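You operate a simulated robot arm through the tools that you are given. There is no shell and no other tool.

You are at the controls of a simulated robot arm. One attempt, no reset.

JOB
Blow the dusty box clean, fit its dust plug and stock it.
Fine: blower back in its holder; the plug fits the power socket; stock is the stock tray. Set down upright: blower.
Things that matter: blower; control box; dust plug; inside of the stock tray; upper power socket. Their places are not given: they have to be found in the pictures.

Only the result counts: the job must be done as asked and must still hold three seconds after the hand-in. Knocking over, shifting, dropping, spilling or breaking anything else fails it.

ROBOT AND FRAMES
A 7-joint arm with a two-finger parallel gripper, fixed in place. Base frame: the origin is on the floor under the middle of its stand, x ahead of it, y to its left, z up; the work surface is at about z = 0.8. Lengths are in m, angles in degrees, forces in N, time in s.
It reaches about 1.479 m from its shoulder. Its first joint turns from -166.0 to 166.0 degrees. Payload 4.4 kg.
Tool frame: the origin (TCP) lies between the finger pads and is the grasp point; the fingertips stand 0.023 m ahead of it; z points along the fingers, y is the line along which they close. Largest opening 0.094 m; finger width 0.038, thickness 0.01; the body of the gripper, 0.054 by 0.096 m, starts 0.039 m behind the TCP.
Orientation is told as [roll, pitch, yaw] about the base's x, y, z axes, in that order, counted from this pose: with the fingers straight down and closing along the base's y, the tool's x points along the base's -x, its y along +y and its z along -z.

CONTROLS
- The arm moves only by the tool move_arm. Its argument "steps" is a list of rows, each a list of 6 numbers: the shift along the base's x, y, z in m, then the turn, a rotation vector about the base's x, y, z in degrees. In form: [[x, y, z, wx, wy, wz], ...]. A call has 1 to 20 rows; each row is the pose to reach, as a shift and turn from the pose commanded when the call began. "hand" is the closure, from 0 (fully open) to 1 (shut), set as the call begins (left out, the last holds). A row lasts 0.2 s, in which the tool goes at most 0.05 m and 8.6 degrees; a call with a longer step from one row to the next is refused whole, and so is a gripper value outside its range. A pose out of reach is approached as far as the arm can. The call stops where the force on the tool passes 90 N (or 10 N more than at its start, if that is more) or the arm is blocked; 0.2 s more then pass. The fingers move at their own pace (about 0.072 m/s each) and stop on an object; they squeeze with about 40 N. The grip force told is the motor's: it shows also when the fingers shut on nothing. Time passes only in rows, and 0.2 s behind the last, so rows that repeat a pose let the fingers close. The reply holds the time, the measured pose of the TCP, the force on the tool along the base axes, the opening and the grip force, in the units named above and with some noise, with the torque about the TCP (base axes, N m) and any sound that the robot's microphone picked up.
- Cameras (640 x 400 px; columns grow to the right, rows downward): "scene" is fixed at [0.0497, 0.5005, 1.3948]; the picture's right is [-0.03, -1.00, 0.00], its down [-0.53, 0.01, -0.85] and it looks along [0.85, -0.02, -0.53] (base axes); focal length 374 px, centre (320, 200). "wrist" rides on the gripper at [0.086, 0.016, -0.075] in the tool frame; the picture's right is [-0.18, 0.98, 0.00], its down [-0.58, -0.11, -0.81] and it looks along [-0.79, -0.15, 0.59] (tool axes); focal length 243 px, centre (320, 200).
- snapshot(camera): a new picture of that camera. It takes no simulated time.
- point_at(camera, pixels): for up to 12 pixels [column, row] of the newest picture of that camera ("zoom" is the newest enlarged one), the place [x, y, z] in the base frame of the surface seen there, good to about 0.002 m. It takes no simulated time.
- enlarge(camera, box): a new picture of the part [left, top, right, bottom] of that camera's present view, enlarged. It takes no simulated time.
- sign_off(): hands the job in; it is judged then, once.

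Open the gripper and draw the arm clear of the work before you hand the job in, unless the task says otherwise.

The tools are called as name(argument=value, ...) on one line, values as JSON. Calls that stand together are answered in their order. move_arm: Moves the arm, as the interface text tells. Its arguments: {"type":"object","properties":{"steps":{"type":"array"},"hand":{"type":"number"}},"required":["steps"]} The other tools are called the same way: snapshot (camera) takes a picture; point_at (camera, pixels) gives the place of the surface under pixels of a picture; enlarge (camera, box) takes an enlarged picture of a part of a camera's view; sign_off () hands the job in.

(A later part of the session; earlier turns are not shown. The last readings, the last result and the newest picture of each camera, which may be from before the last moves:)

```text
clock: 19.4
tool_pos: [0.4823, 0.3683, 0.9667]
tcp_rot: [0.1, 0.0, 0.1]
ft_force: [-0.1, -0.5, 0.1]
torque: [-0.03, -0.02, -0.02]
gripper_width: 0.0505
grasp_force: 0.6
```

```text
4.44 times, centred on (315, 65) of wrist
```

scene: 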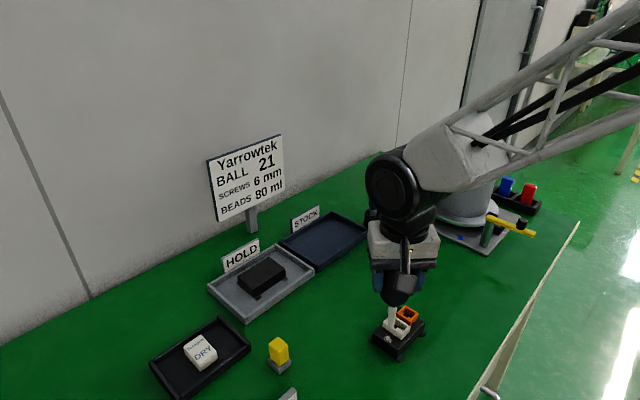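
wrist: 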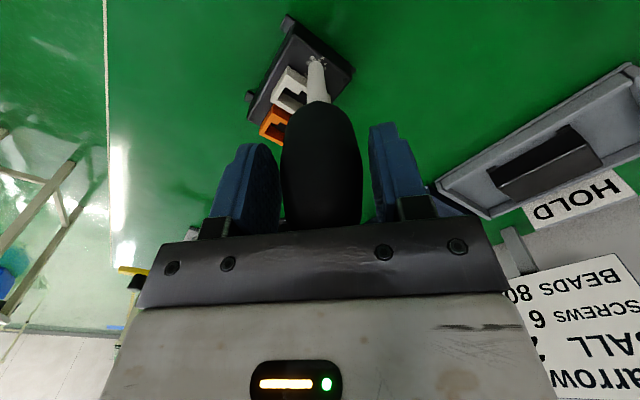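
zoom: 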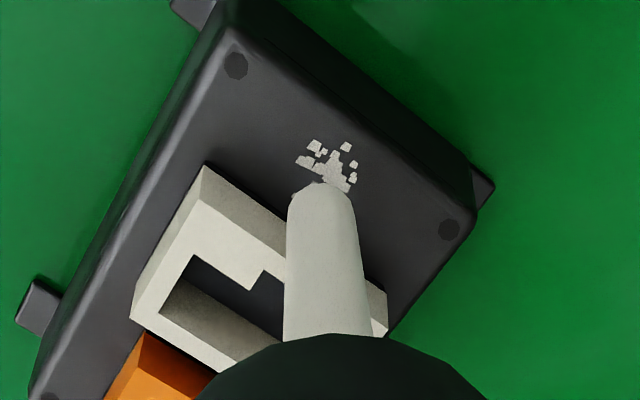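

The dust patch shrank clearly after that puff. I keep puffing at the same spot: squeeze, ease slightly less (0.478), squeeze again.

move_arm(steps=[[0, 0, 0, 0, 0, 0]], hand=1)

move_arm(steps=[[0, 0, 0, 0, 0, 0], [0, 0, 0, 0, 0, 0]], hand=0.476)

move_arm(steps=[[0, 0, 0, 0, 0, 0]], hand=1)

enlarge(camera="scene", box=[370, 285, 420, 345])

enlarge(camera="wrist", box=[265, 20, 365, 110])

```text
clock: 19.8
tool_pos: [0.4833, 0.3691, 0.9662]
tcp_rot: [-0.1, 0.0, 0.0]
ft_force: [-0.3, 0.0, 1.2]
torque: [0.0, 0.0, 0.0]
gripper_width: 0.0498
grasp_force: 40.1
```

```text
clock: 20.4
tool_pos: [0.4821, 0.369, 0.9671]
tcp_rot: [0.0, 0.0, 0.1]
ft_force: [-0.1, -0.7, -0.4]
torque: [0.02, 0.01, -0.03]
gripper_width: 0.0503
grasp_force: 15.9
```

```text
clock: 20.8
tool_pos: [0.4826, 0.3692, 0.9663]
tcp_rot: [0.1, 0.0, 0.0]
ft_force: [0.3, -0.7, -0.8]
torque: [0.0, 0.0, -0.01]
gripper_width: 0.0497
grasp_force: 40.1
```

```text
6.67 times, centred on (395, 315) of scene
```

zoom: 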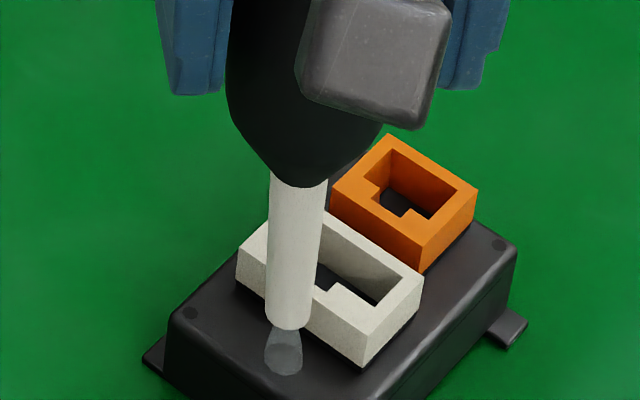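

```text
4.44 times, centred on (315, 65) of wrist
```

zoom: 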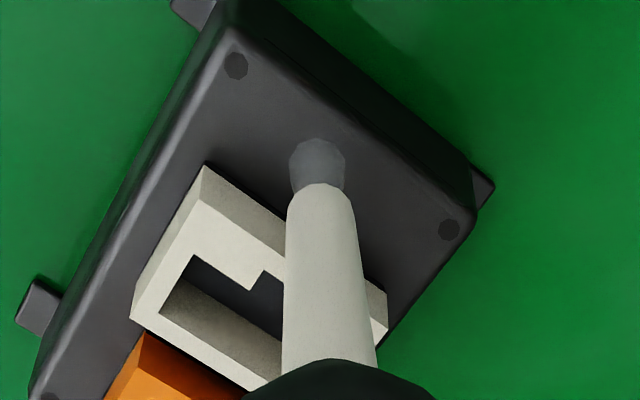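

The dust seems gone; only the translucent air cone shows. I rise to let the puff fade and inspect the whole box.

move_arm(steps=[[0, 0, 0.03, 0, 0, 0], [0, 0, 0.07, 0, 0, 0], [0, 0, 0.11, 0, 0, 0], [0.02, -0.01, 0.11, 0, 0, 0]], hand=1)

enlarge(camera="scene", box=[360, 290, 440, 365])

enlarge(camera="wrist", box=[245, 0, 375, 110])

snapshot(camera="scene")

```text
clock: 21.8
tool_pos: [0.5034, 0.3584, 1.0777]
tcp_rot: [0.0, 0.0, 0.0]
ft_force: [0.5, 0.0, -0.8]
torque: [0.03, 0.01, -0.03]
gripper_width: 0.0497
grasp_force: 39.8
```

```text
5.33 times, centred on (400, 328) of scene
```

zoom: 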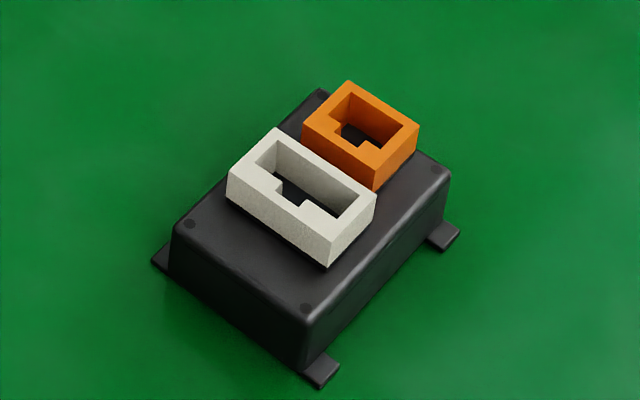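

```text
3.64 times, centred on (310, 55) of wrist
```

zoom: 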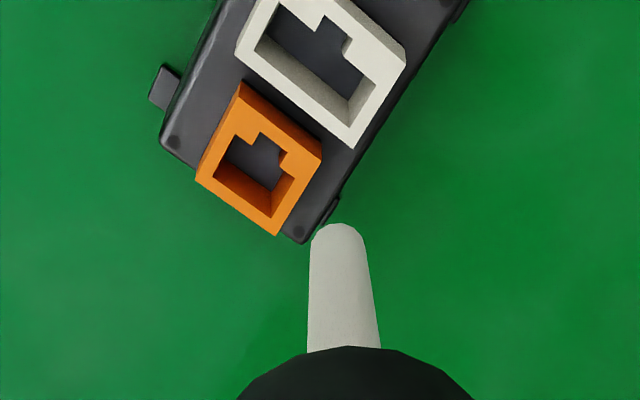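

```text
taken
```

scene: 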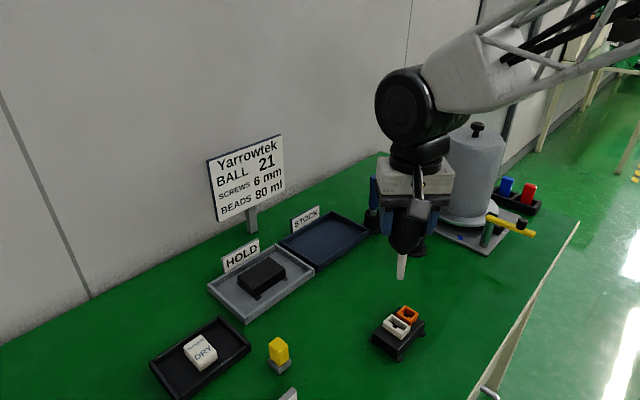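

The box top is clean in both views. I carry the blower back above its holder, at the same spot and height where I first lifted it.

move_arm(steps=[[0.02, -0.0082, 0, 0, 0, 0], [0.055, -0.0224, 0, 0, 0, 0], [0.09, -0.0367, 0, 0, 0, 0], [0.125, -0.051, 0, 0, 0, 0], [0.16, -0.0653, 0, 0, 0, 0], [0.195, -0.0796, 0, 0, 0, 0], [0.23, -0.0939, 0, 0, 0, 0], [0.25, -0.102, 0, 0, 0, 0], [0.2644, -0.1079, 0, 0, 0, 0], [0.2644, -0.1079, 0, 0, 0, 0]], hand=1)

enlarge(camera="scene", box=[380, 130, 460, 265])

snapshot(camera="wrist")

```text
clock: 24.0
tool_pos: [0.768, 0.2509, 1.0766]
tcp_rot: [0.0, 0.0, 0.0]
ft_force: [-0.9, 0.3, -0.7]
torque: [-0.01, 0.02, 0.03]
gripper_width: 0.0496
grasp_force: 39.6
```

```text
2.96 times, centred on (420, 198) of scene
```

zoom: 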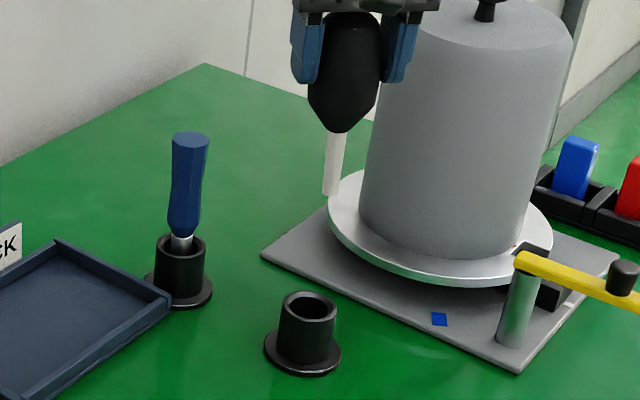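

```text
taken
```

wrist: 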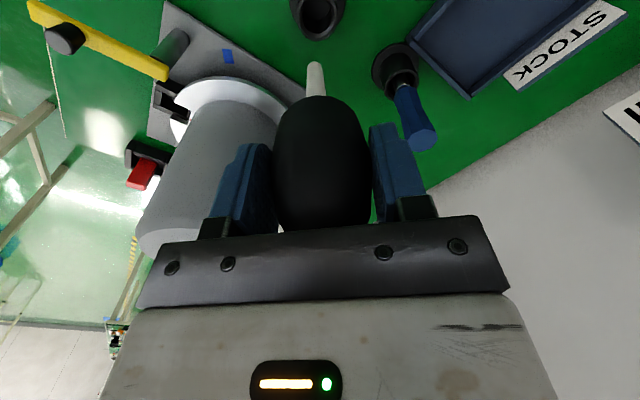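

The blower hangs above its holder. I zoom on the holder and the tip to measure the bore centre and the nozzle's place.

enlarge(camera="scene", box=[395, 220, 435, 262])

point_at(camera="zoom", pixels=[[320, 100], [250, 120], [395, 120], [320, 160], [320, 130], [235, 110], [405, 118]])

point_at(camera="scene", pixels=[[424, 190], [423, 193], [424, 195], [425, 180]])

enlarge(camera="wrist", box=[280, 0, 360, 110])

```text
9.52 times, centred on (415, 241) of scene
```

zoom: 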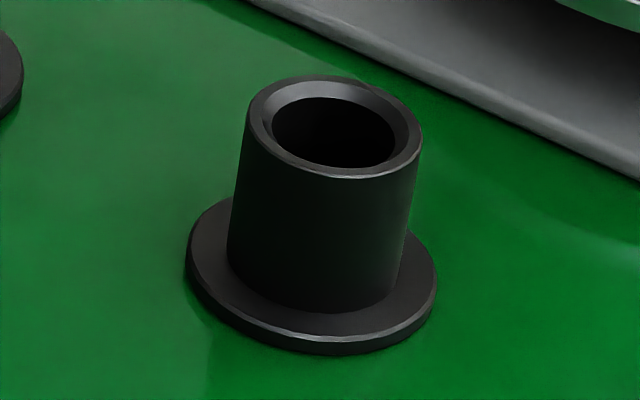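

```text
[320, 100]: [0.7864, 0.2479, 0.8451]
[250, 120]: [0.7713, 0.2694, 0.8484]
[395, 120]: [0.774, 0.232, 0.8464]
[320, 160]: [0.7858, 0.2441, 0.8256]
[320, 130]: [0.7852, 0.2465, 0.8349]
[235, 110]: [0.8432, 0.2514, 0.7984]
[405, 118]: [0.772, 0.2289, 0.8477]
```

```text
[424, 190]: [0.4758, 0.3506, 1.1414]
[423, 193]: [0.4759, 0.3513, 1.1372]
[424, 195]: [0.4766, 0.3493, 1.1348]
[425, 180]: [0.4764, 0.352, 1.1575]
```

```text
3.64 times, centred on (320, 55) of wrist
```

zoom: 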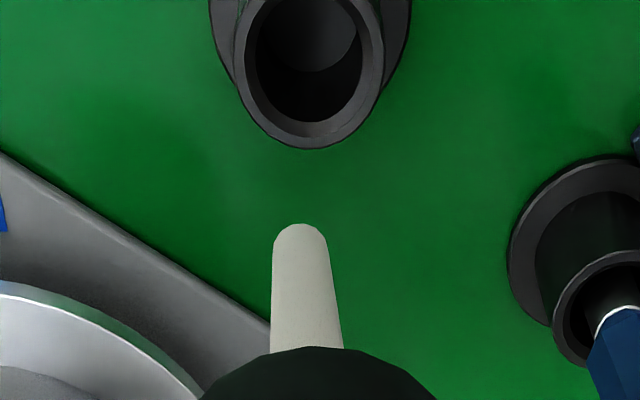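

The holder bore centre is about (0.7705, 0.249), radius ≈0.015. I take a new scene picture to measure the nozzle tip with it.

enlarge(camera="scene", box=[405, 165, 445, 205])

point_at(camera="zoom", pixels=[[310, 260], [308, 280], [306, 290], [300, 285], [325, 160], [320, 200]])

```text
10.00 times, centred on (425, 185) of scene
```

zoom: 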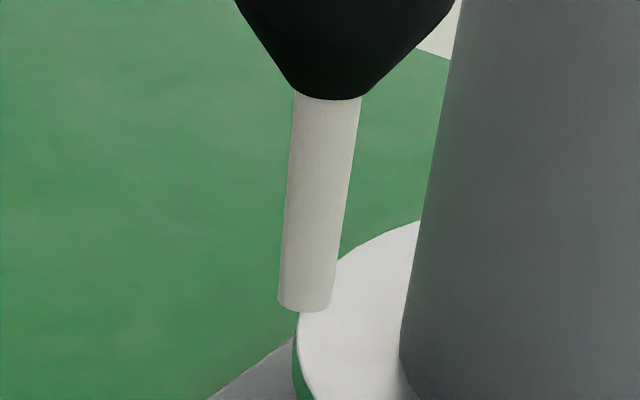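

```text
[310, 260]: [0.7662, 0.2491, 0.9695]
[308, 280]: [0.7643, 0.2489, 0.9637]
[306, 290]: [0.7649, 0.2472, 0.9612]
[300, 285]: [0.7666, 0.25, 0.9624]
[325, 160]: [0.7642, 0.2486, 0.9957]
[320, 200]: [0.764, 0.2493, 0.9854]
```

The tip axis is at about (0.770, 0.249), matching the bore. I lower straight down, slowing at the end, stopping about 2 mm above the original resting height.

move_arm(steps=[[0, 0, -0.04, 0, 0, 0], [0, 0, -0.08, 0, 0, 0], [0, 0, -0.11, 0, 0, 0], [0, 0, -0.13, 0, 0, 0], [0, 0, -0.142, 0, 0, 0], [0, 0, -0.148, 0, 0, 0], [0, 0, -0.148, 0, 0, 0]], hand=1)

enlarge(camera="scene", box=[380, 170, 460, 265])

```text
clock: 25.6
tool_pos: [0.7677, 0.2515, 0.9287]
tcp_rot: [0.0, -0.1, 0.0]
ft_force: [-0.6, -0.3, 0.3]
torque: [-0.03, 0.01, 0.0]
gripper_width: 0.0496
grasp_force: 40.2
```

```text
4.21 times, centred on (420, 218) of scene
```

zoom: 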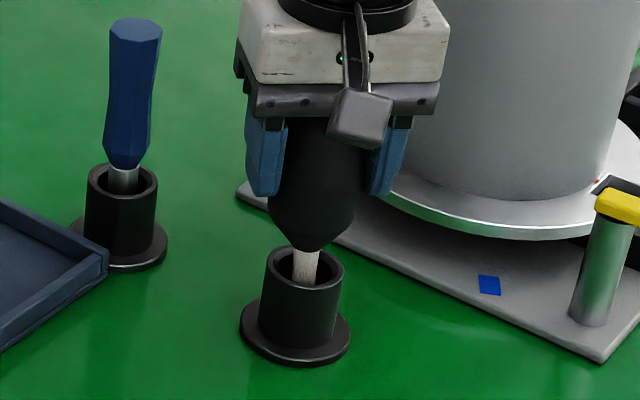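

The nozzle is centred in the holder and no contact force shows yet. I lower millimetre by millimetre to feel the bottom.

move_arm(steps=[[0, 0, -0.001, 0, 0, 0], [0, 0, -0.002, 0, 0, 0]])

move_arm(steps=[[0, 0, -0.001, 0, 0, 0], [0, 0, -0.001, 0, 0, 0]])

```text
clock: 26.2
tool_pos: [0.7688, 0.2508, 0.9264]
tcp_rot: [-0.1, 0.0, 0.0]
ft_force: [-0.2, -0.1, -0.8]
torque: [-0.02, -0.04, 0.01]
gripper_width: 0.0496
grasp_force: 39.9
```

```text
clock: 26.8
tool_pos: [0.7677, 0.2508, 0.926]
tcp_rot: [0.0, 0.1, -0.1]
ft_force: [-0.5, -0.6, 1.2]
torque: [0.08, 0.04, -0.04]
gripper_width: 0.0496
grasp_force: 40.0
```

The reading is near the original resting height (0.9249) with a first hint of upward force. One more millimetre to make sure.

move_arm(steps=[[0, 0, -0.001, 0, 0, 0], [0, 0, -0.001, 0, 0, 0]])

```text
clock: 27.4
tool_pos: [0.7696, 0.2509, 0.9256]
tcp_rot: [-0.1, -0.1, 0.0]
ft_force: [-2.4, 0.0, 15.9]
torque: [-0.08, 0.18, -0.02]
gripper_width: 0.0493
grasp_force: 40.3
```

Bottom is felt (16 N upward). I back off about 0.8 mm, ease to the light hold, then open.

move_arm(steps=[[0, 0, 0.0008, 0, 0, 0], [0, 0, 0.0008, 0, 0, 0]])

move_arm(steps=[[0, 0, 0, 0, 0, 0], [0, 0, 0, 0, 0, 0]], hand=0.475)

move_arm(steps=[[0, 0, 0, 0, 0, 0], [0, 0, 0, 0, 0, 0]], hand=0.44)

move_arm(steps=[[0, 0, 0, 0, 0, 0], [0, 0, 0, 0, 0, 0], [0, 0, 0, 0, 0, 0]], hand=0)

enlarge(camera="scene", box=[380, 170, 460, 265])

snapshot(camera="wrist")

```text
clock: 28.0
tool_pos: [0.7679, 0.2499, 0.9247]
tcp_rot: [0.0, 0.0, 0.1]
ft_force: [4.1, 0.8, 10.4]
torque: [0.13, -0.53, -0.02]
gripper_width: 0.0499
grasp_force: 40.1
```

```text
clock: 28.6
tool_pos: [0.768, 0.2508, 0.924]
tcp_rot: [0.0, 0.0, 0.0]
ft_force: [-0.6, 0.1, -1.1]
torque: [-0.03, -0.02, -0.01]
gripper_width: 0.0501
grasp_force: 23.8
```

```text
clock: 29.2
tool_pos: [0.7684, 0.251, 0.9256]
tcp_rot: [0.0, 0.0, 0.1]
ft_force: [0.1, 0.0, 0.0]
torque: [0.0, 0.02, -0.01]
gripper_width: 0.0526
grasp_force: 0.0
```

```text
clock: 30.0
tool_pos: [0.7671, 0.2509, 0.9256]
tcp_rot: [-0.1, 0.1, 0.0]
ft_force: [0.3, -0.1, 0.4]
torque: [-0.01, -0.01, -0.02]
gripper_width: 0.0938
grasp_force: 0.1
```

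```text
4.21 times, centred on (420, 218) of scene
```

zoom: 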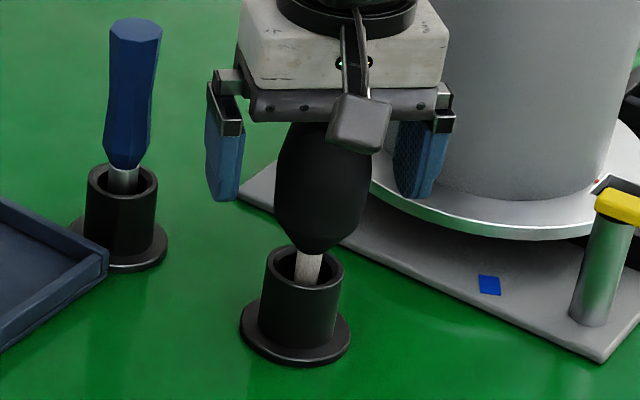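

```text
taken
```

wrist: 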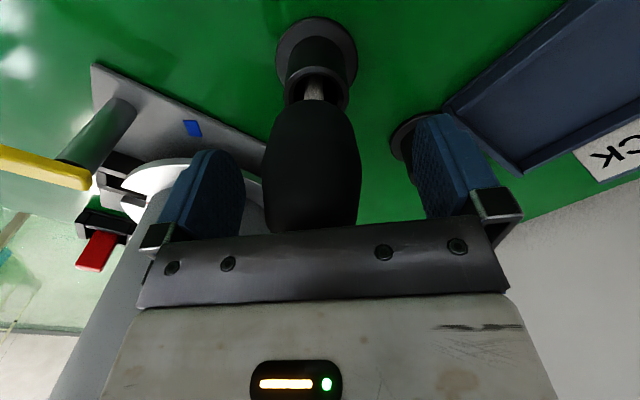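

The blower stands upright in its holder, released. I rise, then travel to above the yellow plug turning the hand to yaw −44° so the fingers line up with its faces.

move_arm(steps=[[0, 0, 0.03, 0, 0, 0], [0, 0, 0.075, 0, 0, 0], [0, 0, 0.12, 0, 0, 0], [0, 0, 0.155, 0, 0, 0], [-0.0282, 0.0281, 0.155, 0, 0, -4], [-0.0564, 0.0562, 0.155, 0, 0, -8], [-0.0847, 0.0842, 0.155, 0, 0, -12], [-0.1129, 0.1123, 0.155, 0, 0, -16], [-0.1411, 0.1404, 0.155, 0, 0, -20], [-0.1694, 0.1685, 0.155, 0, 0, -24], [-0.1976, 0.1966, 0.155, 0, 0, -28], [-0.2258, 0.2247, 0.155, 0, 0, -32], [-0.2541, 0.2527, 0.155, 0, 0, -36], [-0.2823, 0.2808, 0.155, 0, 0, -40], [-0.3105, 0.3089, 0.145, 0, 0, -44], [-0.3105, 0.3089, 0.11, 0, 0, -44], [-0.3105, 0.3089, 0.075, 0, 0, -44]], hand=0)

snapshot(camera="scene")

snapshot(camera="wrist")

```text
clock: 33.6
tool_pos: [0.4572, 0.5606, 0.9992]
tcp_rot: [0.1, 0.0, -44.0]
ft_force: [-0.3, 0.4, 0.7]
torque: [-0.01, 0.0, 0.01]
gripper_width: 0.0942
grasp_force: 0.1
```

```text
taken
```

scene: 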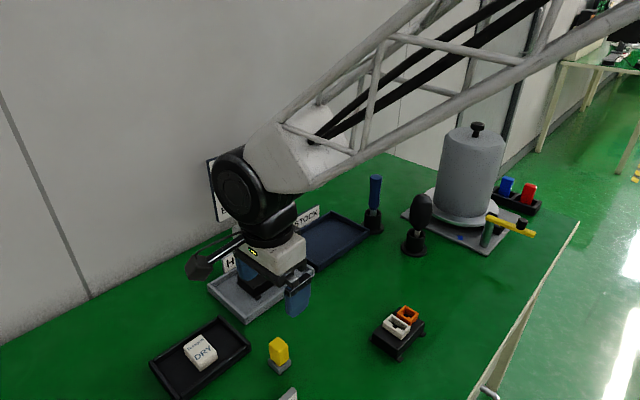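

```text
taken
```

wrist: 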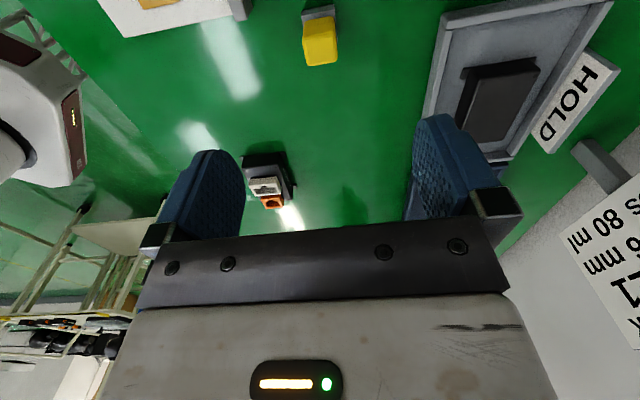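

The hand is above the plug; the wrist view shows it at (320,40), seemingly square with the fingers. I zoom for alignment and place.

enlarge(camera="wrist", box=[280, 0, 360, 80])

point_at(camera="zoom", pixels=[[320, 250], [280, 200], [280, 305], [360, 200], [365, 300], [250, 85], [390, 75]])

enlarge(camera="wrist", box=[230, 140, 310, 220])

```text
5.00 times, centred on (320, 40) of wrist
```

zoom: 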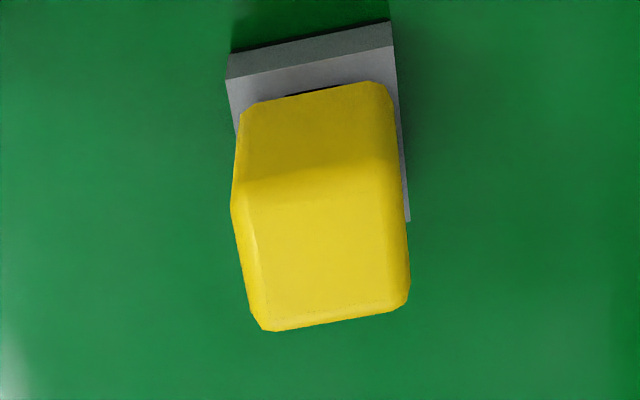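

```text
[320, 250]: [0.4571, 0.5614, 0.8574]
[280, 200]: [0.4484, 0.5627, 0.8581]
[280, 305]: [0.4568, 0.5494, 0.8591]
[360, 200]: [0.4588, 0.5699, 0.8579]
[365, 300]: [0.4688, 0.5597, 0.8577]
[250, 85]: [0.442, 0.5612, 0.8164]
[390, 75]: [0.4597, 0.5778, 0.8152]
```

```text
5.00 times, centred on (270, 180) of wrist
```

zoom: 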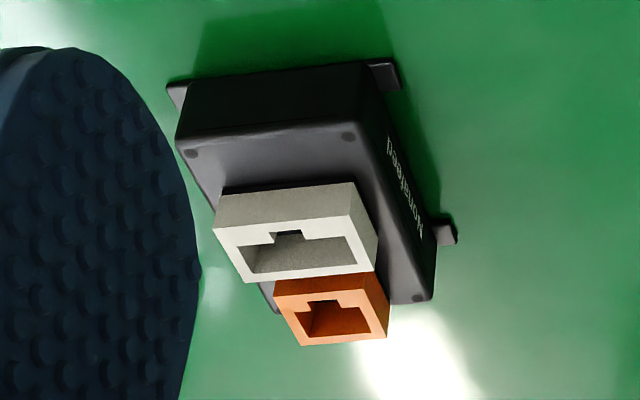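

The plug's place agrees with the TCP (0.4575, 0.5602) and its edges are about 1° from the fingers' line. This view also shows both socket openings well, so I zoom in on them before descending.

enlarge(camera="wrist", box=[252, 170, 288, 215])

enlarge(camera="scene", box=[382, 300, 422, 340])

```text
8.89 times, centred on (270, 192) of wrist
```

zoom: 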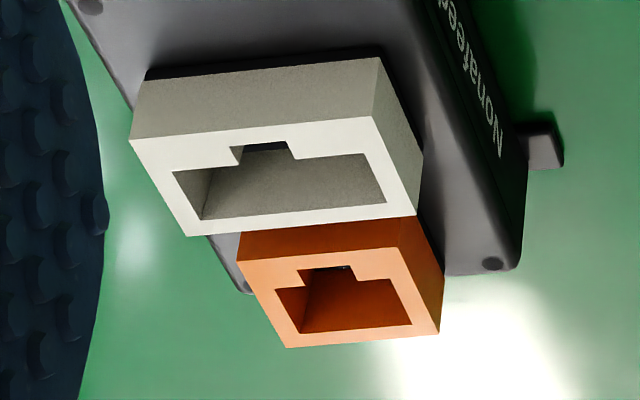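

```text
10.00 times, centred on (402, 320) of scene
```

zoom: 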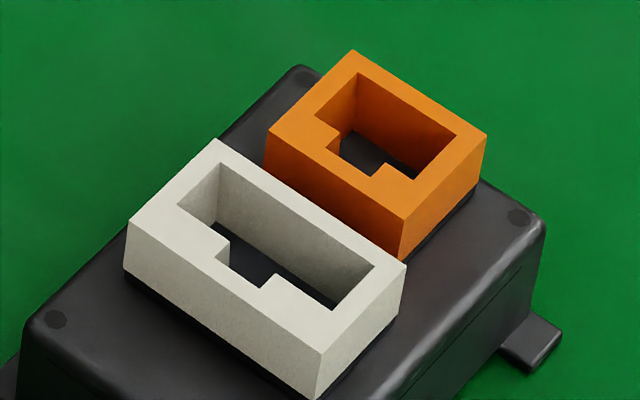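

Both openings are rectangles with a key notch on the dust side. The grey stand (0.0284×0.0258) matches the orange socket's outer size, with its notch on the same side, so the plug belongs in the orange (upper) socket by pure translation. I descend with a half-open hand to grip the handle.

move_arm(steps=[[0.0003, -0.0004, -0.04, 0, 0, -1], [0.0003, -0.0004, -0.08, 0, 0, -1], [0.0003, -0.0004, -0.11, 0, 0, -1], [0.0003, -0.0004, -0.135, 0, 0, -1], [0.0003, -0.0004, -0.15, 0, 0, -1], [0.0003, -0.0004, -0.156, 0, 0, -1], [0.0003, -0.0004, -0.156, 0, 0, -1]], hand=0.5)

enlarge(camera="scene", box=[240, 310, 320, 390])

snapshot(camera="wrist")

```text
clock: 35.2
tool_pos: [0.4579, 0.5598, 0.8437]
tcp_rot: [0.0, -0.1, -45.0]
ft_force: [-0.4, 0.3, 0.0]
torque: [-0.01, -0.05, -0.01]
gripper_width: 0.047
grasp_force: 0.0
```

```text
5.00 times, centred on (280, 350) of scene
```

zoom: 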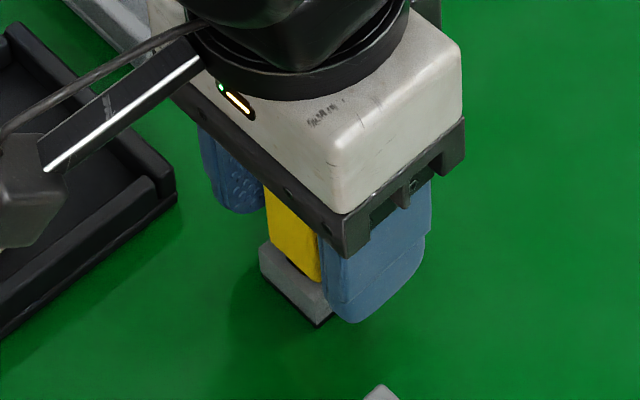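

```text
taken
```

wrist: 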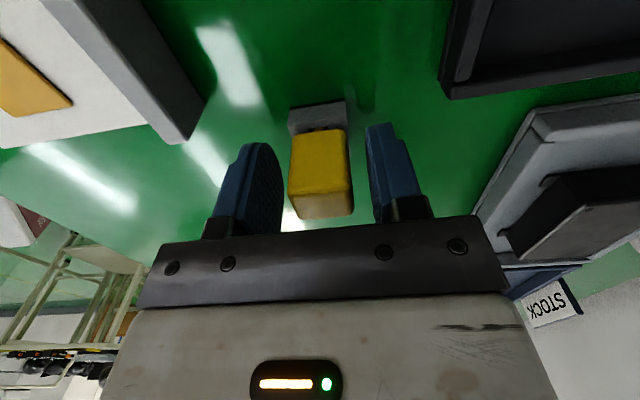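

The plug stands between the pads, seemingly nearer the left one. I zoom to check centring before closing.

enlarge(camera="wrist", box=[220, 80, 430, 240])

point_at(camera="wrist", pixels=[[292, 150], [320, 150], [345, 150], [320, 210], [295, 205], [350, 200], [318, 132]])

```text
2.50 times, centred on (325, 160) of wrist
```

zoom: 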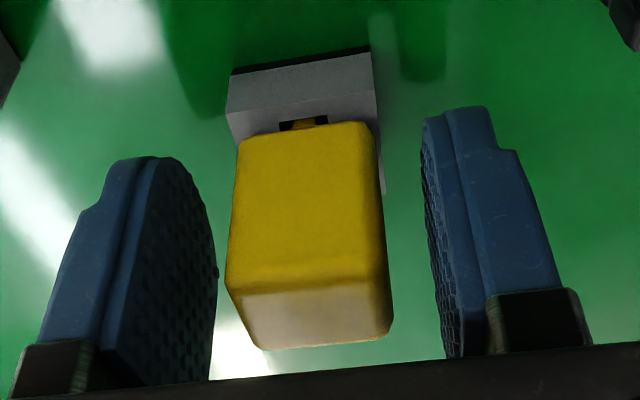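

```text
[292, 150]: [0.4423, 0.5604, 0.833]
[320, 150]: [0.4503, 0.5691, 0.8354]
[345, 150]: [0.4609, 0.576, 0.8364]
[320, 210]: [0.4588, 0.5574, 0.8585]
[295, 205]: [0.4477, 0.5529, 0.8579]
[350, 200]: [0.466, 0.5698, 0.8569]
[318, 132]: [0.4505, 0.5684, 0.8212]
```

To avoid pushing the stand sideways I want exact centring. I measure the inner pad faces and the plug's side faces along the closing direction.

point_at(camera="zoom", pixels=[[170, 250], [190, 280], [160, 300], [435, 250], [445, 290], [432, 200], [232, 270], [245, 160], [380, 230], [386, 290], [303, 200], [303, 320]])

```text
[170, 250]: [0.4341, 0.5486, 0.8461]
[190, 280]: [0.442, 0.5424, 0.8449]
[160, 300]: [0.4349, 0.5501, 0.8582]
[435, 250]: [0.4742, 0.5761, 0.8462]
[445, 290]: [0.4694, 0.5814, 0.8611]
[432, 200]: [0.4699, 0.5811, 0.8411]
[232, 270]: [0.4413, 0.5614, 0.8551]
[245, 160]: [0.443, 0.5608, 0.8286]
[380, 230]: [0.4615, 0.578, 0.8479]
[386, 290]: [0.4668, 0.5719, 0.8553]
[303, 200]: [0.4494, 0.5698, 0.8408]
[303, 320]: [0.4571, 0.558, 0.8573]
```

Estimates put the plug 0–2 mm off-centre along the closing line. I nudge by 1 mm and close in small steps, watching the sideways force to find the first touch.

move_arm(steps=[[-0.0002, 0.0012, 0, 0, 0, 0], [-0.0002, 0.0012, 0, 0, 0, 0]], hand=0.67)

move_arm(steps=[[0, 0, 0, 0, 0, 0]], hand=0.7)

enlarge(camera="wrist", box=[220, 80, 430, 240])

```text
clock: 35.8
tool_pos: [0.458, 0.5597, 0.8439]
tcp_rot: [0.1, 0.0, -45.0]
ft_force: [0.8, -1.0, -0.9]
torque: [0.01, -0.01, 0.0]
gripper_width: 0.0309
grasp_force: 0.1
```

```text
clock: 36.2
tool_pos: [0.4577, 0.5594, 0.843]
tcp_rot: [0.1, 0.0, -45.1]
ft_force: [-0.6, -0.7, 0.4]
torque: [0.0, -0.01, -0.03]
gripper_width: 0.028
grasp_force: 0.0
```

```text
2.50 times, centred on (325, 160) of wrist
```

zoom: 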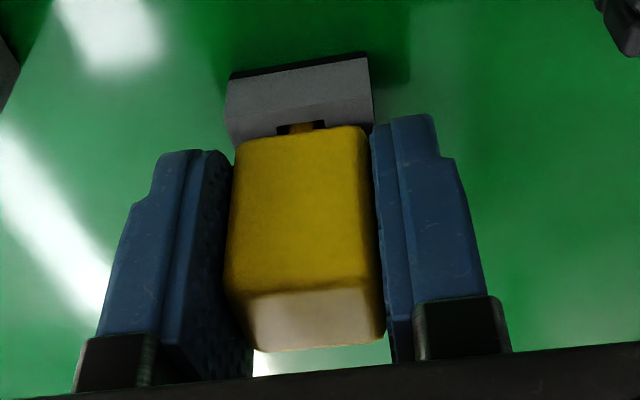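

Opening is 0.028 with no contact force yet. I keep closing in small steps.

move_arm(steps=[[0, 0, 0, 0, 0, 0]], hand=0.715)

move_arm(steps=[[0, 0, 0, 0, 0, 0]], hand=0.73)

```text
clock: 36.6
tool_pos: [0.4584, 0.56, 0.8438]
tcp_rot: [0.0, 0.0, -44.9]
ft_force: [-0.1, -0.7, 1.1]
torque: [0.01, 0.0, 0.01]
gripper_width: 0.0276
grasp_force: 0.8
```

```text
clock: 37.0
tool_pos: [0.4569, 0.5614, 0.8439]
tcp_rot: [-0.1, 0.0, -44.9]
ft_force: [-0.2, -0.4, 0.3]
torque: [0.01, 0.01, 0.01]
gripper_width: 0.0274
grasp_force: 40.0
```

The handle is gripped at 0.0274 m with no side load. I lift straight up slowly and check that only the plug comes along.

move_arm(steps=[[0, 0, 0.005, 0, 0, 0], [0, 0, 0.012, 0, 0, 0], [0, 0, 0.02, 0, 0, 0], [0, 0, 0.04, 0, 0, 0], [0, 0, 0.07, 0, 0, 0], [0, 0, 0.1, 0, 0, 0]], hand=1)

snapshot(camera="scene")

enlarge(camera="scene", box=[240, 280, 320, 390])

enlarge(camera="wrist", box=[220, 80, 430, 240])

```text
clock: 38.4
tool_pos: [0.4569, 0.5607, 0.9434]
tcp_rot: [0.0, -0.1, -45.1]
ft_force: [-0.3, 0.2, -0.3]
torque: [0.0, 0.01, 0.0]
gripper_width: 0.0273
grasp_force: 39.4
```

```text
taken
```

scene: 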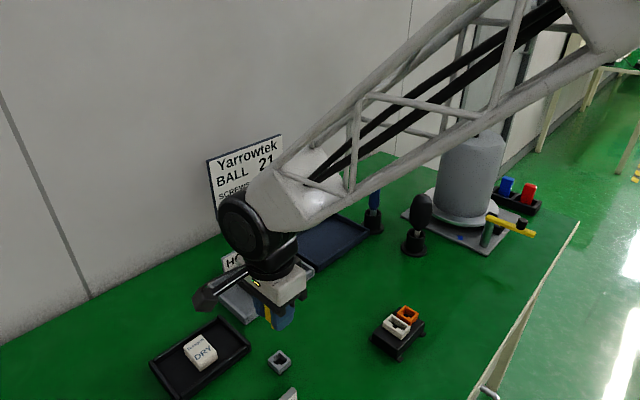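

```text
3.64 times, centred on (280, 335) of scene
```

zoom: 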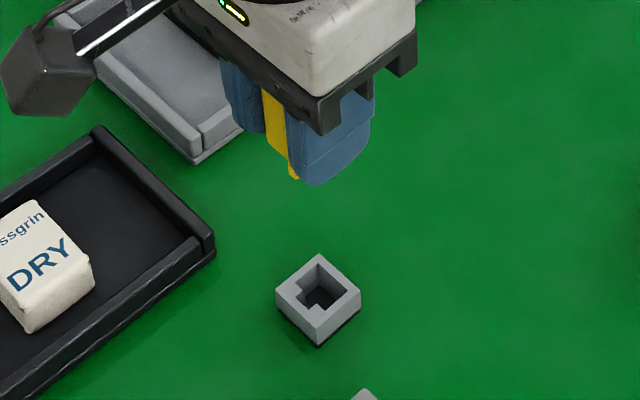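

```text
2.50 times, centred on (325, 160) of wrist
```

zoom: 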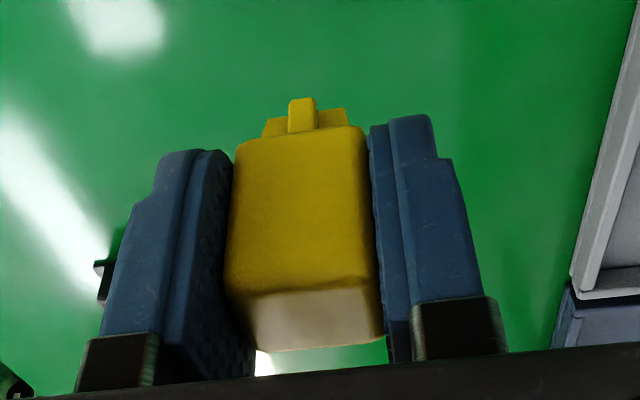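

The plug is out, showing a tongue with a central key rib on the notch side; the stand stayed put. I compare the stand's opening with the orange socket's by measuring both.

enlarge(camera="scene", box=[262, 342, 298, 378])

point_at(camera="zoom", pixels=[[200, 195], [320, 92], [435, 200], [317, 312], [312, 128], [250, 170], [390, 200], [320, 262], [310, 200]])

```text
11.11 times, centred on (280, 360) of scene
```

zoom: 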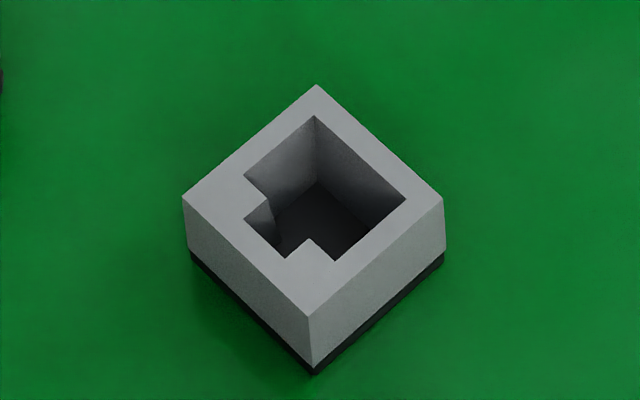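

```text
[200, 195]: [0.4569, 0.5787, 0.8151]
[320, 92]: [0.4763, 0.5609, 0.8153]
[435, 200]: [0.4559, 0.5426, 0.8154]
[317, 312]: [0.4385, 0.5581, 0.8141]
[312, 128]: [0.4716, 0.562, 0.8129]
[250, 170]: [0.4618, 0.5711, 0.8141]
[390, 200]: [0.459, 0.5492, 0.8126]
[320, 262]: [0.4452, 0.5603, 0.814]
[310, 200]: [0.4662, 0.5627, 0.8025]
```

The stand's opening has the same T-shape as the orange socket. Now I measure the orange socket's rim corners and opening carefully in a tight scene zoom.

enlarge(camera="scene", box=[390, 299, 426, 335])

point_at(camera="zoom", pixels=[[290, 164], [376, 80], [510, 165], [430, 247], [335, 125], [440, 125], [470, 205], [360, 200], [282, 164], [376, 70], [520, 164], [430, 255]])

```text
11.11 times, centred on (408, 317) of scene
```

zoom: 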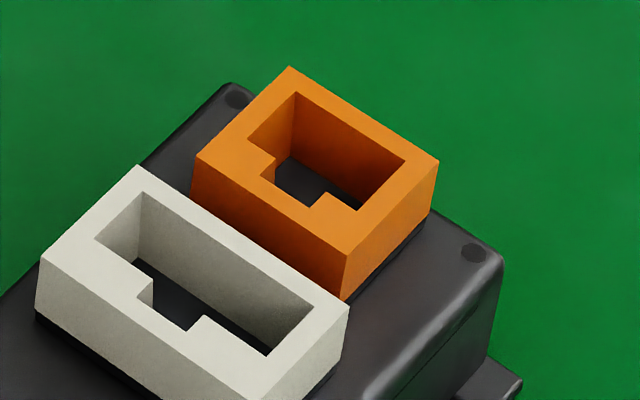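

```text
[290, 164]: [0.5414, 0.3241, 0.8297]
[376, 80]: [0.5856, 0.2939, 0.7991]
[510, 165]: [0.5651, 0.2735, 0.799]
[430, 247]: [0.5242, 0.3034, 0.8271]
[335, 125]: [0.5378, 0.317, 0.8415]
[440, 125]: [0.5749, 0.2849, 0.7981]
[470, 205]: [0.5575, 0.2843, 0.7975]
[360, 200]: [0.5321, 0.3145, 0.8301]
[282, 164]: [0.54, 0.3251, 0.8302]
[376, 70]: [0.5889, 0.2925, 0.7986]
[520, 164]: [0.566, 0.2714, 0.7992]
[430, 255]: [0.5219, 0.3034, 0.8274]
```

The orange rim corners in this zoom are at (290,66), (438,160), (345,257), (195,157). I measure slightly inside those.

point_at(camera="zoom", pixels=[[290, 73], [430, 160], [345, 249], [203, 157], [292, 80], [422, 160], [345, 240], [212, 157], [364, 115], [385, 208], [275, 205], [245, 115]])

point_at(camera="zoom", pixels=[[138, 172], [340, 308], [50, 258], [258, 390], [240, 100], [475, 250], [320, 330]])

```text
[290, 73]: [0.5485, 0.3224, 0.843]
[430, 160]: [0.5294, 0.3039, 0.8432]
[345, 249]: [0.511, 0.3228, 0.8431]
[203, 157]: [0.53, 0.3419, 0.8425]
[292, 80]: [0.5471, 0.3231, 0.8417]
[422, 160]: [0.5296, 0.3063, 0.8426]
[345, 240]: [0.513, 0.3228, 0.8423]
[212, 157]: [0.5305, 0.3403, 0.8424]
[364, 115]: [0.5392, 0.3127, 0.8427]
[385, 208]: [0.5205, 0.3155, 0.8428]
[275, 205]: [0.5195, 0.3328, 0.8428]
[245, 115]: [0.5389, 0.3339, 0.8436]
```

```text
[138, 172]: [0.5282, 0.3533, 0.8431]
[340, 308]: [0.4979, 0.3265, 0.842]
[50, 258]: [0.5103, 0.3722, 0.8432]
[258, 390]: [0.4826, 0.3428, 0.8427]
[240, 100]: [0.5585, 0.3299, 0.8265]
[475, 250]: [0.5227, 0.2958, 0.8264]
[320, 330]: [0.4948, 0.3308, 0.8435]
```

Orange socket centre is (0.5299, 0.3229) with its long side at about 44.2°; the gripped plug sits at 45°. I carry the plug there, turning −0.8°, and stop with the tongue about 15 mm above the rim.

move_arm(steps=[[0.0104, -0.0339, 0, 0, 0, -0.2], [0.0209, -0.0678, 0, 0, 0, -0.4], [0.0313, -0.1017, 0, 0, 0, -0.6], [0.0417, -0.1355, 0, 0, 0, -0.8], [0.0521, -0.1694, 0, 0, 0, -0.8], [0.0626, -0.2033, 0, 0, 0, -0.8], [0.073, -0.2372, 0, 0, 0, -0.8], [0.073, -0.2372, -0.025, 0, 0, -0.8], [0.073, -0.2372, -0.044, 0, 0, -0.8], [0.073, -0.2372, -0.044, 0, 0, -0.8]], hand=1)

snapshot(camera="wrist")

enlarge(camera="scene", box=[375, 270, 435, 340])

enlarge(camera="wrist", box=[250, 60, 390, 190])

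```text
clock: 40.6
tool_pos: [0.5303, 0.3236, 0.9008]
tcp_rot: [0.0, 0.0, -45.8]
ft_force: [0.2, -0.5, -0.2]
torque: [0.0, -0.03, 0.0]
gripper_width: 0.0273
grasp_force: 40.5
```

```text
taken
```

wrist: 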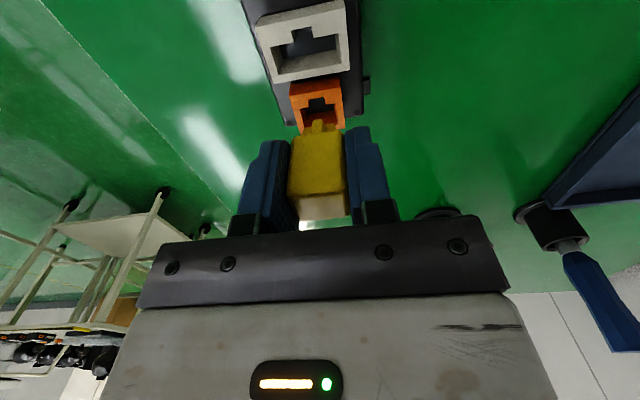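

```text
5.71 times, centred on (405, 305) of scene
```

zoom: 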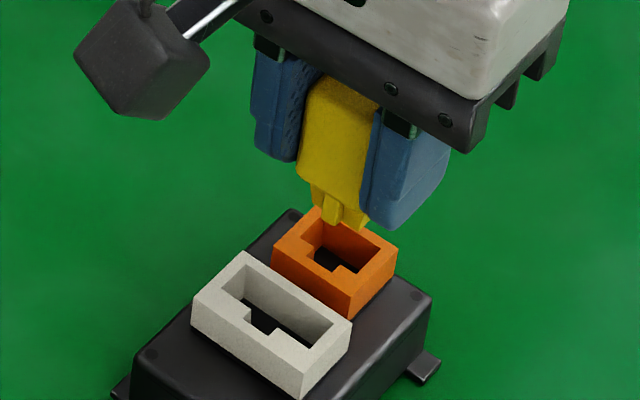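

```text
3.08 times, centred on (320, 125) of wrist
```

zoom: 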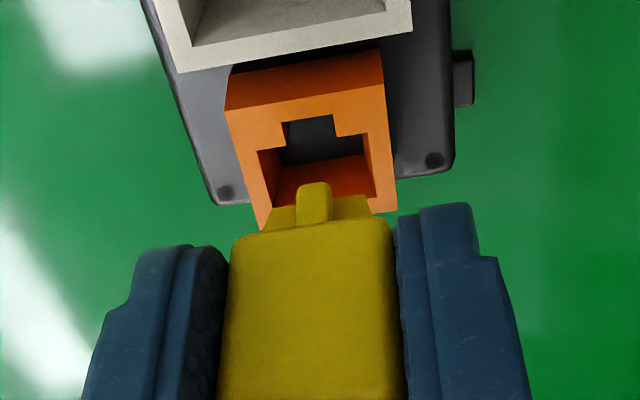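

The key rib at zoom (314,200) lines up with the orange notch at (312,125). I measure tongue and notch positions for a numerical check.

point_at(camera="zoom", pixels=[[314, 200], [305, 205], [323, 203], [280, 215], [350, 207], [290, 130], [334, 125], [265, 150], [365, 140], [228, 108], [380, 85], [394, 205]])

enlarge(camera="scene", box=[390, 290, 426, 326])

```text
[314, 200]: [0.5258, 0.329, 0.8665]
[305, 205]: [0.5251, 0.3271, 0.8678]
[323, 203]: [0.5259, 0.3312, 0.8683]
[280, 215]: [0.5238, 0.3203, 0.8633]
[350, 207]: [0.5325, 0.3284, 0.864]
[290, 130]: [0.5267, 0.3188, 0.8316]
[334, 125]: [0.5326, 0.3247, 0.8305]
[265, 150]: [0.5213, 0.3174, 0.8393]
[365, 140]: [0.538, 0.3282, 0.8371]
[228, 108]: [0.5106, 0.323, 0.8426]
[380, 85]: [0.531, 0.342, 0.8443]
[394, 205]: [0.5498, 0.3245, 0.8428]
```

```text
11.11 times, centred on (408, 308) of scene
```

zoom: 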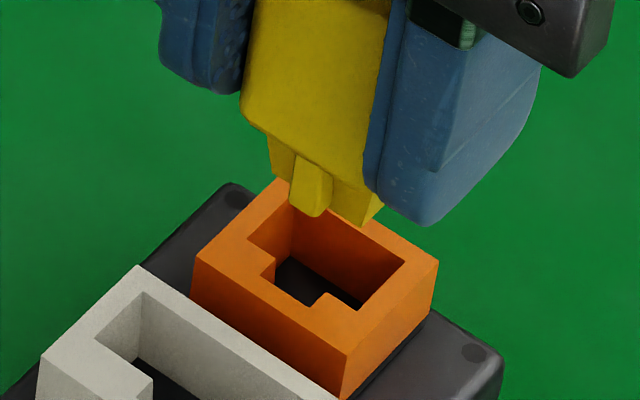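

Plug and socket agree within about 1 mm in both directions. I descend 14 mm so that the tongue is just above the rim, then check again.

move_arm(steps=[[0, 0, -0.006, 0, 0, 0], [0, 0, -0.011, 0, 0, 0], [0, 0, -0.014, 0, 0, 0], [0, 0, -0.014, 0, 0, 0]], hand=1)

enlarge(camera="scene", box=[390, 290, 426, 326])

enlarge(camera="wrist", box=[270, 70, 370, 160])

```text
clock: 41.6
tool_pos: [0.5304, 0.3227, 0.8852]
tcp_rot: [0.0, -0.1, -45.8]
ft_force: [0.5, -0.2, -0.3]
torque: [0.0, 0.02, -0.01]
gripper_width: 0.0271
grasp_force: 39.6
```

```text
11.11 times, centred on (408, 308) of scene
```

zoom: 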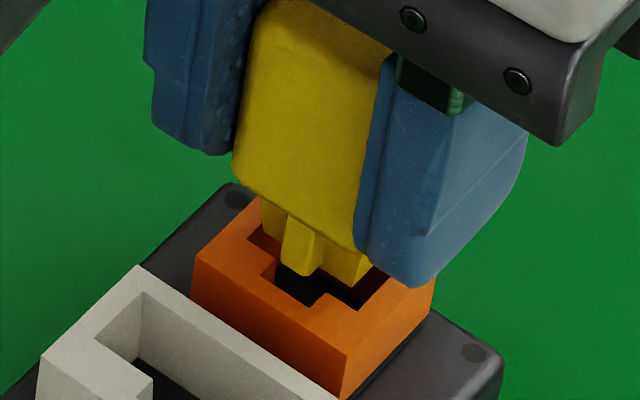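

```text
4.44 times, centred on (320, 115) of wrist
```

zoom: 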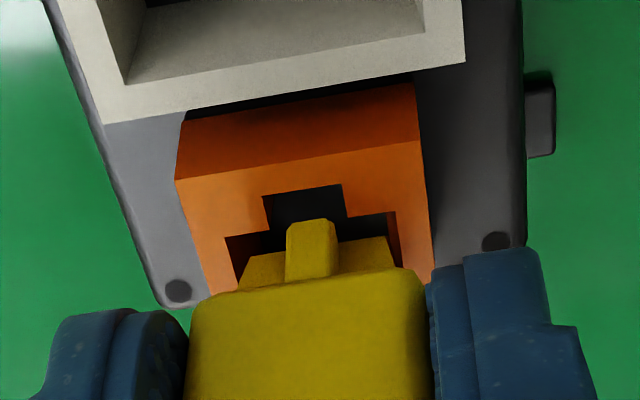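

Sideways (v) the key is centred on the notch. To check the other direction I measure the key's front face and the notch's front edge at rim level in this zoom.

enlarge(camera="scene", box=[394, 302, 420, 328])

enlarge(camera="wrist", box=[295, 95, 345, 145])

```text
15.38 times, centred on (407, 315) of scene
```

zoom: 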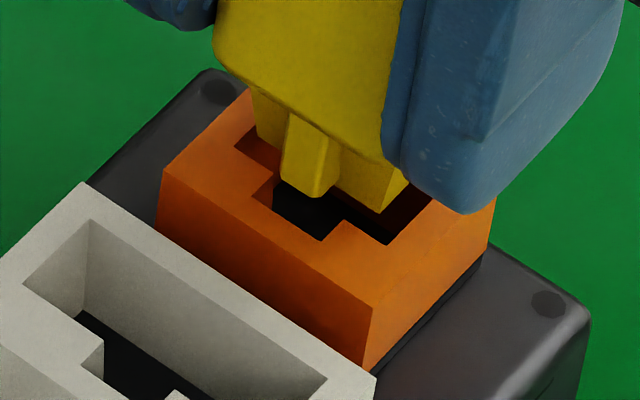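

```text
8.00 times, centred on (320, 120) of wrist
```

zoom: 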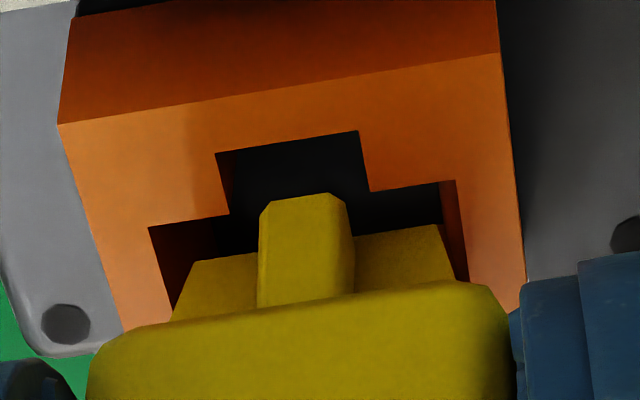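

Clearances are generous sideways, but the tongue may sit slightly too far toward the notch side. I measure the tongue tip and opening edges in this zoom.

point_at(camera="zoom", pixels=[[305, 205], [275, 207], [335, 203], [205, 270], [430, 235], [185, 215], [400, 183], [290, 135], [225, 148], [350, 128], [300, 250]])

enlarge(camera="scene", box=[394, 302, 420, 328])

point_at(camera="zoom", pixels=[[305, 185], [290, 178], [318, 190], [303, 140], [370, 200], [260, 130], [258, 190], [315, 232], [325, 245], [262, 205], [240, 140], [390, 250]])

```text
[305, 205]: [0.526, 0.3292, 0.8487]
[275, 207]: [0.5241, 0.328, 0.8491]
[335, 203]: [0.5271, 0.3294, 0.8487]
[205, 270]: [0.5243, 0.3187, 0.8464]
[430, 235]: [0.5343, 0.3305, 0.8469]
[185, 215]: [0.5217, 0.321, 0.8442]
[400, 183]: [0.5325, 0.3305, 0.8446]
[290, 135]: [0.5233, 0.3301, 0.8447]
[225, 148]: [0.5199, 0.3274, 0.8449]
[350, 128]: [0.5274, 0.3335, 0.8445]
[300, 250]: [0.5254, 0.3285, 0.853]
```

```text
15.38 times, centred on (407, 315) of scene
```

zoom: 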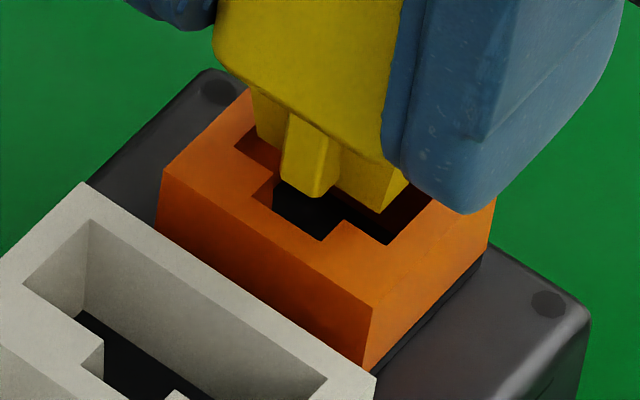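

```text
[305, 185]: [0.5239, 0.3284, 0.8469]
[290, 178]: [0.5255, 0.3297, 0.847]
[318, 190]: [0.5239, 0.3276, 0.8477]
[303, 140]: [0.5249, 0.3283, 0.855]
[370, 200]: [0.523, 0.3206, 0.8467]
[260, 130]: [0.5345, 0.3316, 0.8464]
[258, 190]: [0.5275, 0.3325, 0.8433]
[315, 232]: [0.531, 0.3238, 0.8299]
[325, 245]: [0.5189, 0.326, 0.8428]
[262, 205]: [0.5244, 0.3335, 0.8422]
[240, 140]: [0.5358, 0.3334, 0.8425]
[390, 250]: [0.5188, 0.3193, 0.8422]
```

Key front has about 1.9 mm and tongue front about 1.2 mm clearance, matching the relation in the stand. I lower slowly in 2 mm steps watching the force.

move_arm(steps=[[0, 0, -0.002, 0, 0, 0], [0, 0, -0.004, 0, 0, 0], [0, 0, -0.006, 0, 0, 0], [0, 0, -0.006, 0, 0, 0]], hand=1)

enlarge(camera="scene", box=[394, 302, 420, 328])

enlarge(camera="wrist", box=[290, 85, 350, 145])

```text
clock: 42.6
tool_pos: [0.5306, 0.3228, 0.8792]
tcp_rot: [0.0, 0.1, -45.7]
ft_force: [0.3, -0.8, -0.4]
torque: [0.03, -0.03, 0.01]
gripper_width: 0.0274
grasp_force: 39.6
```

```text
15.38 times, centred on (407, 315) of scene
```

zoom: 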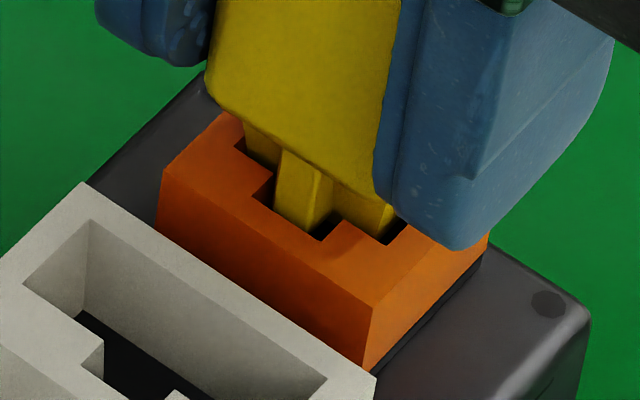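

```text
6.67 times, centred on (320, 115) of wrist
```

zoom: 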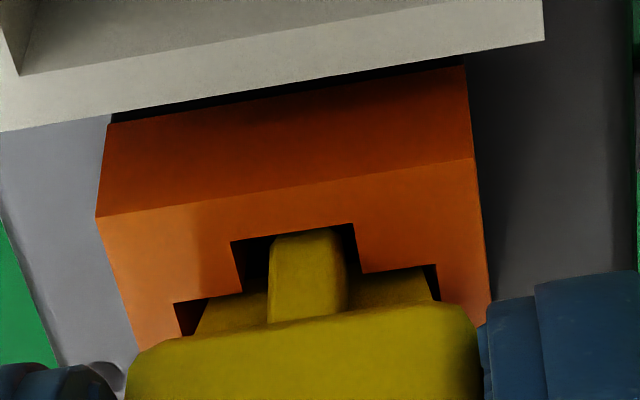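

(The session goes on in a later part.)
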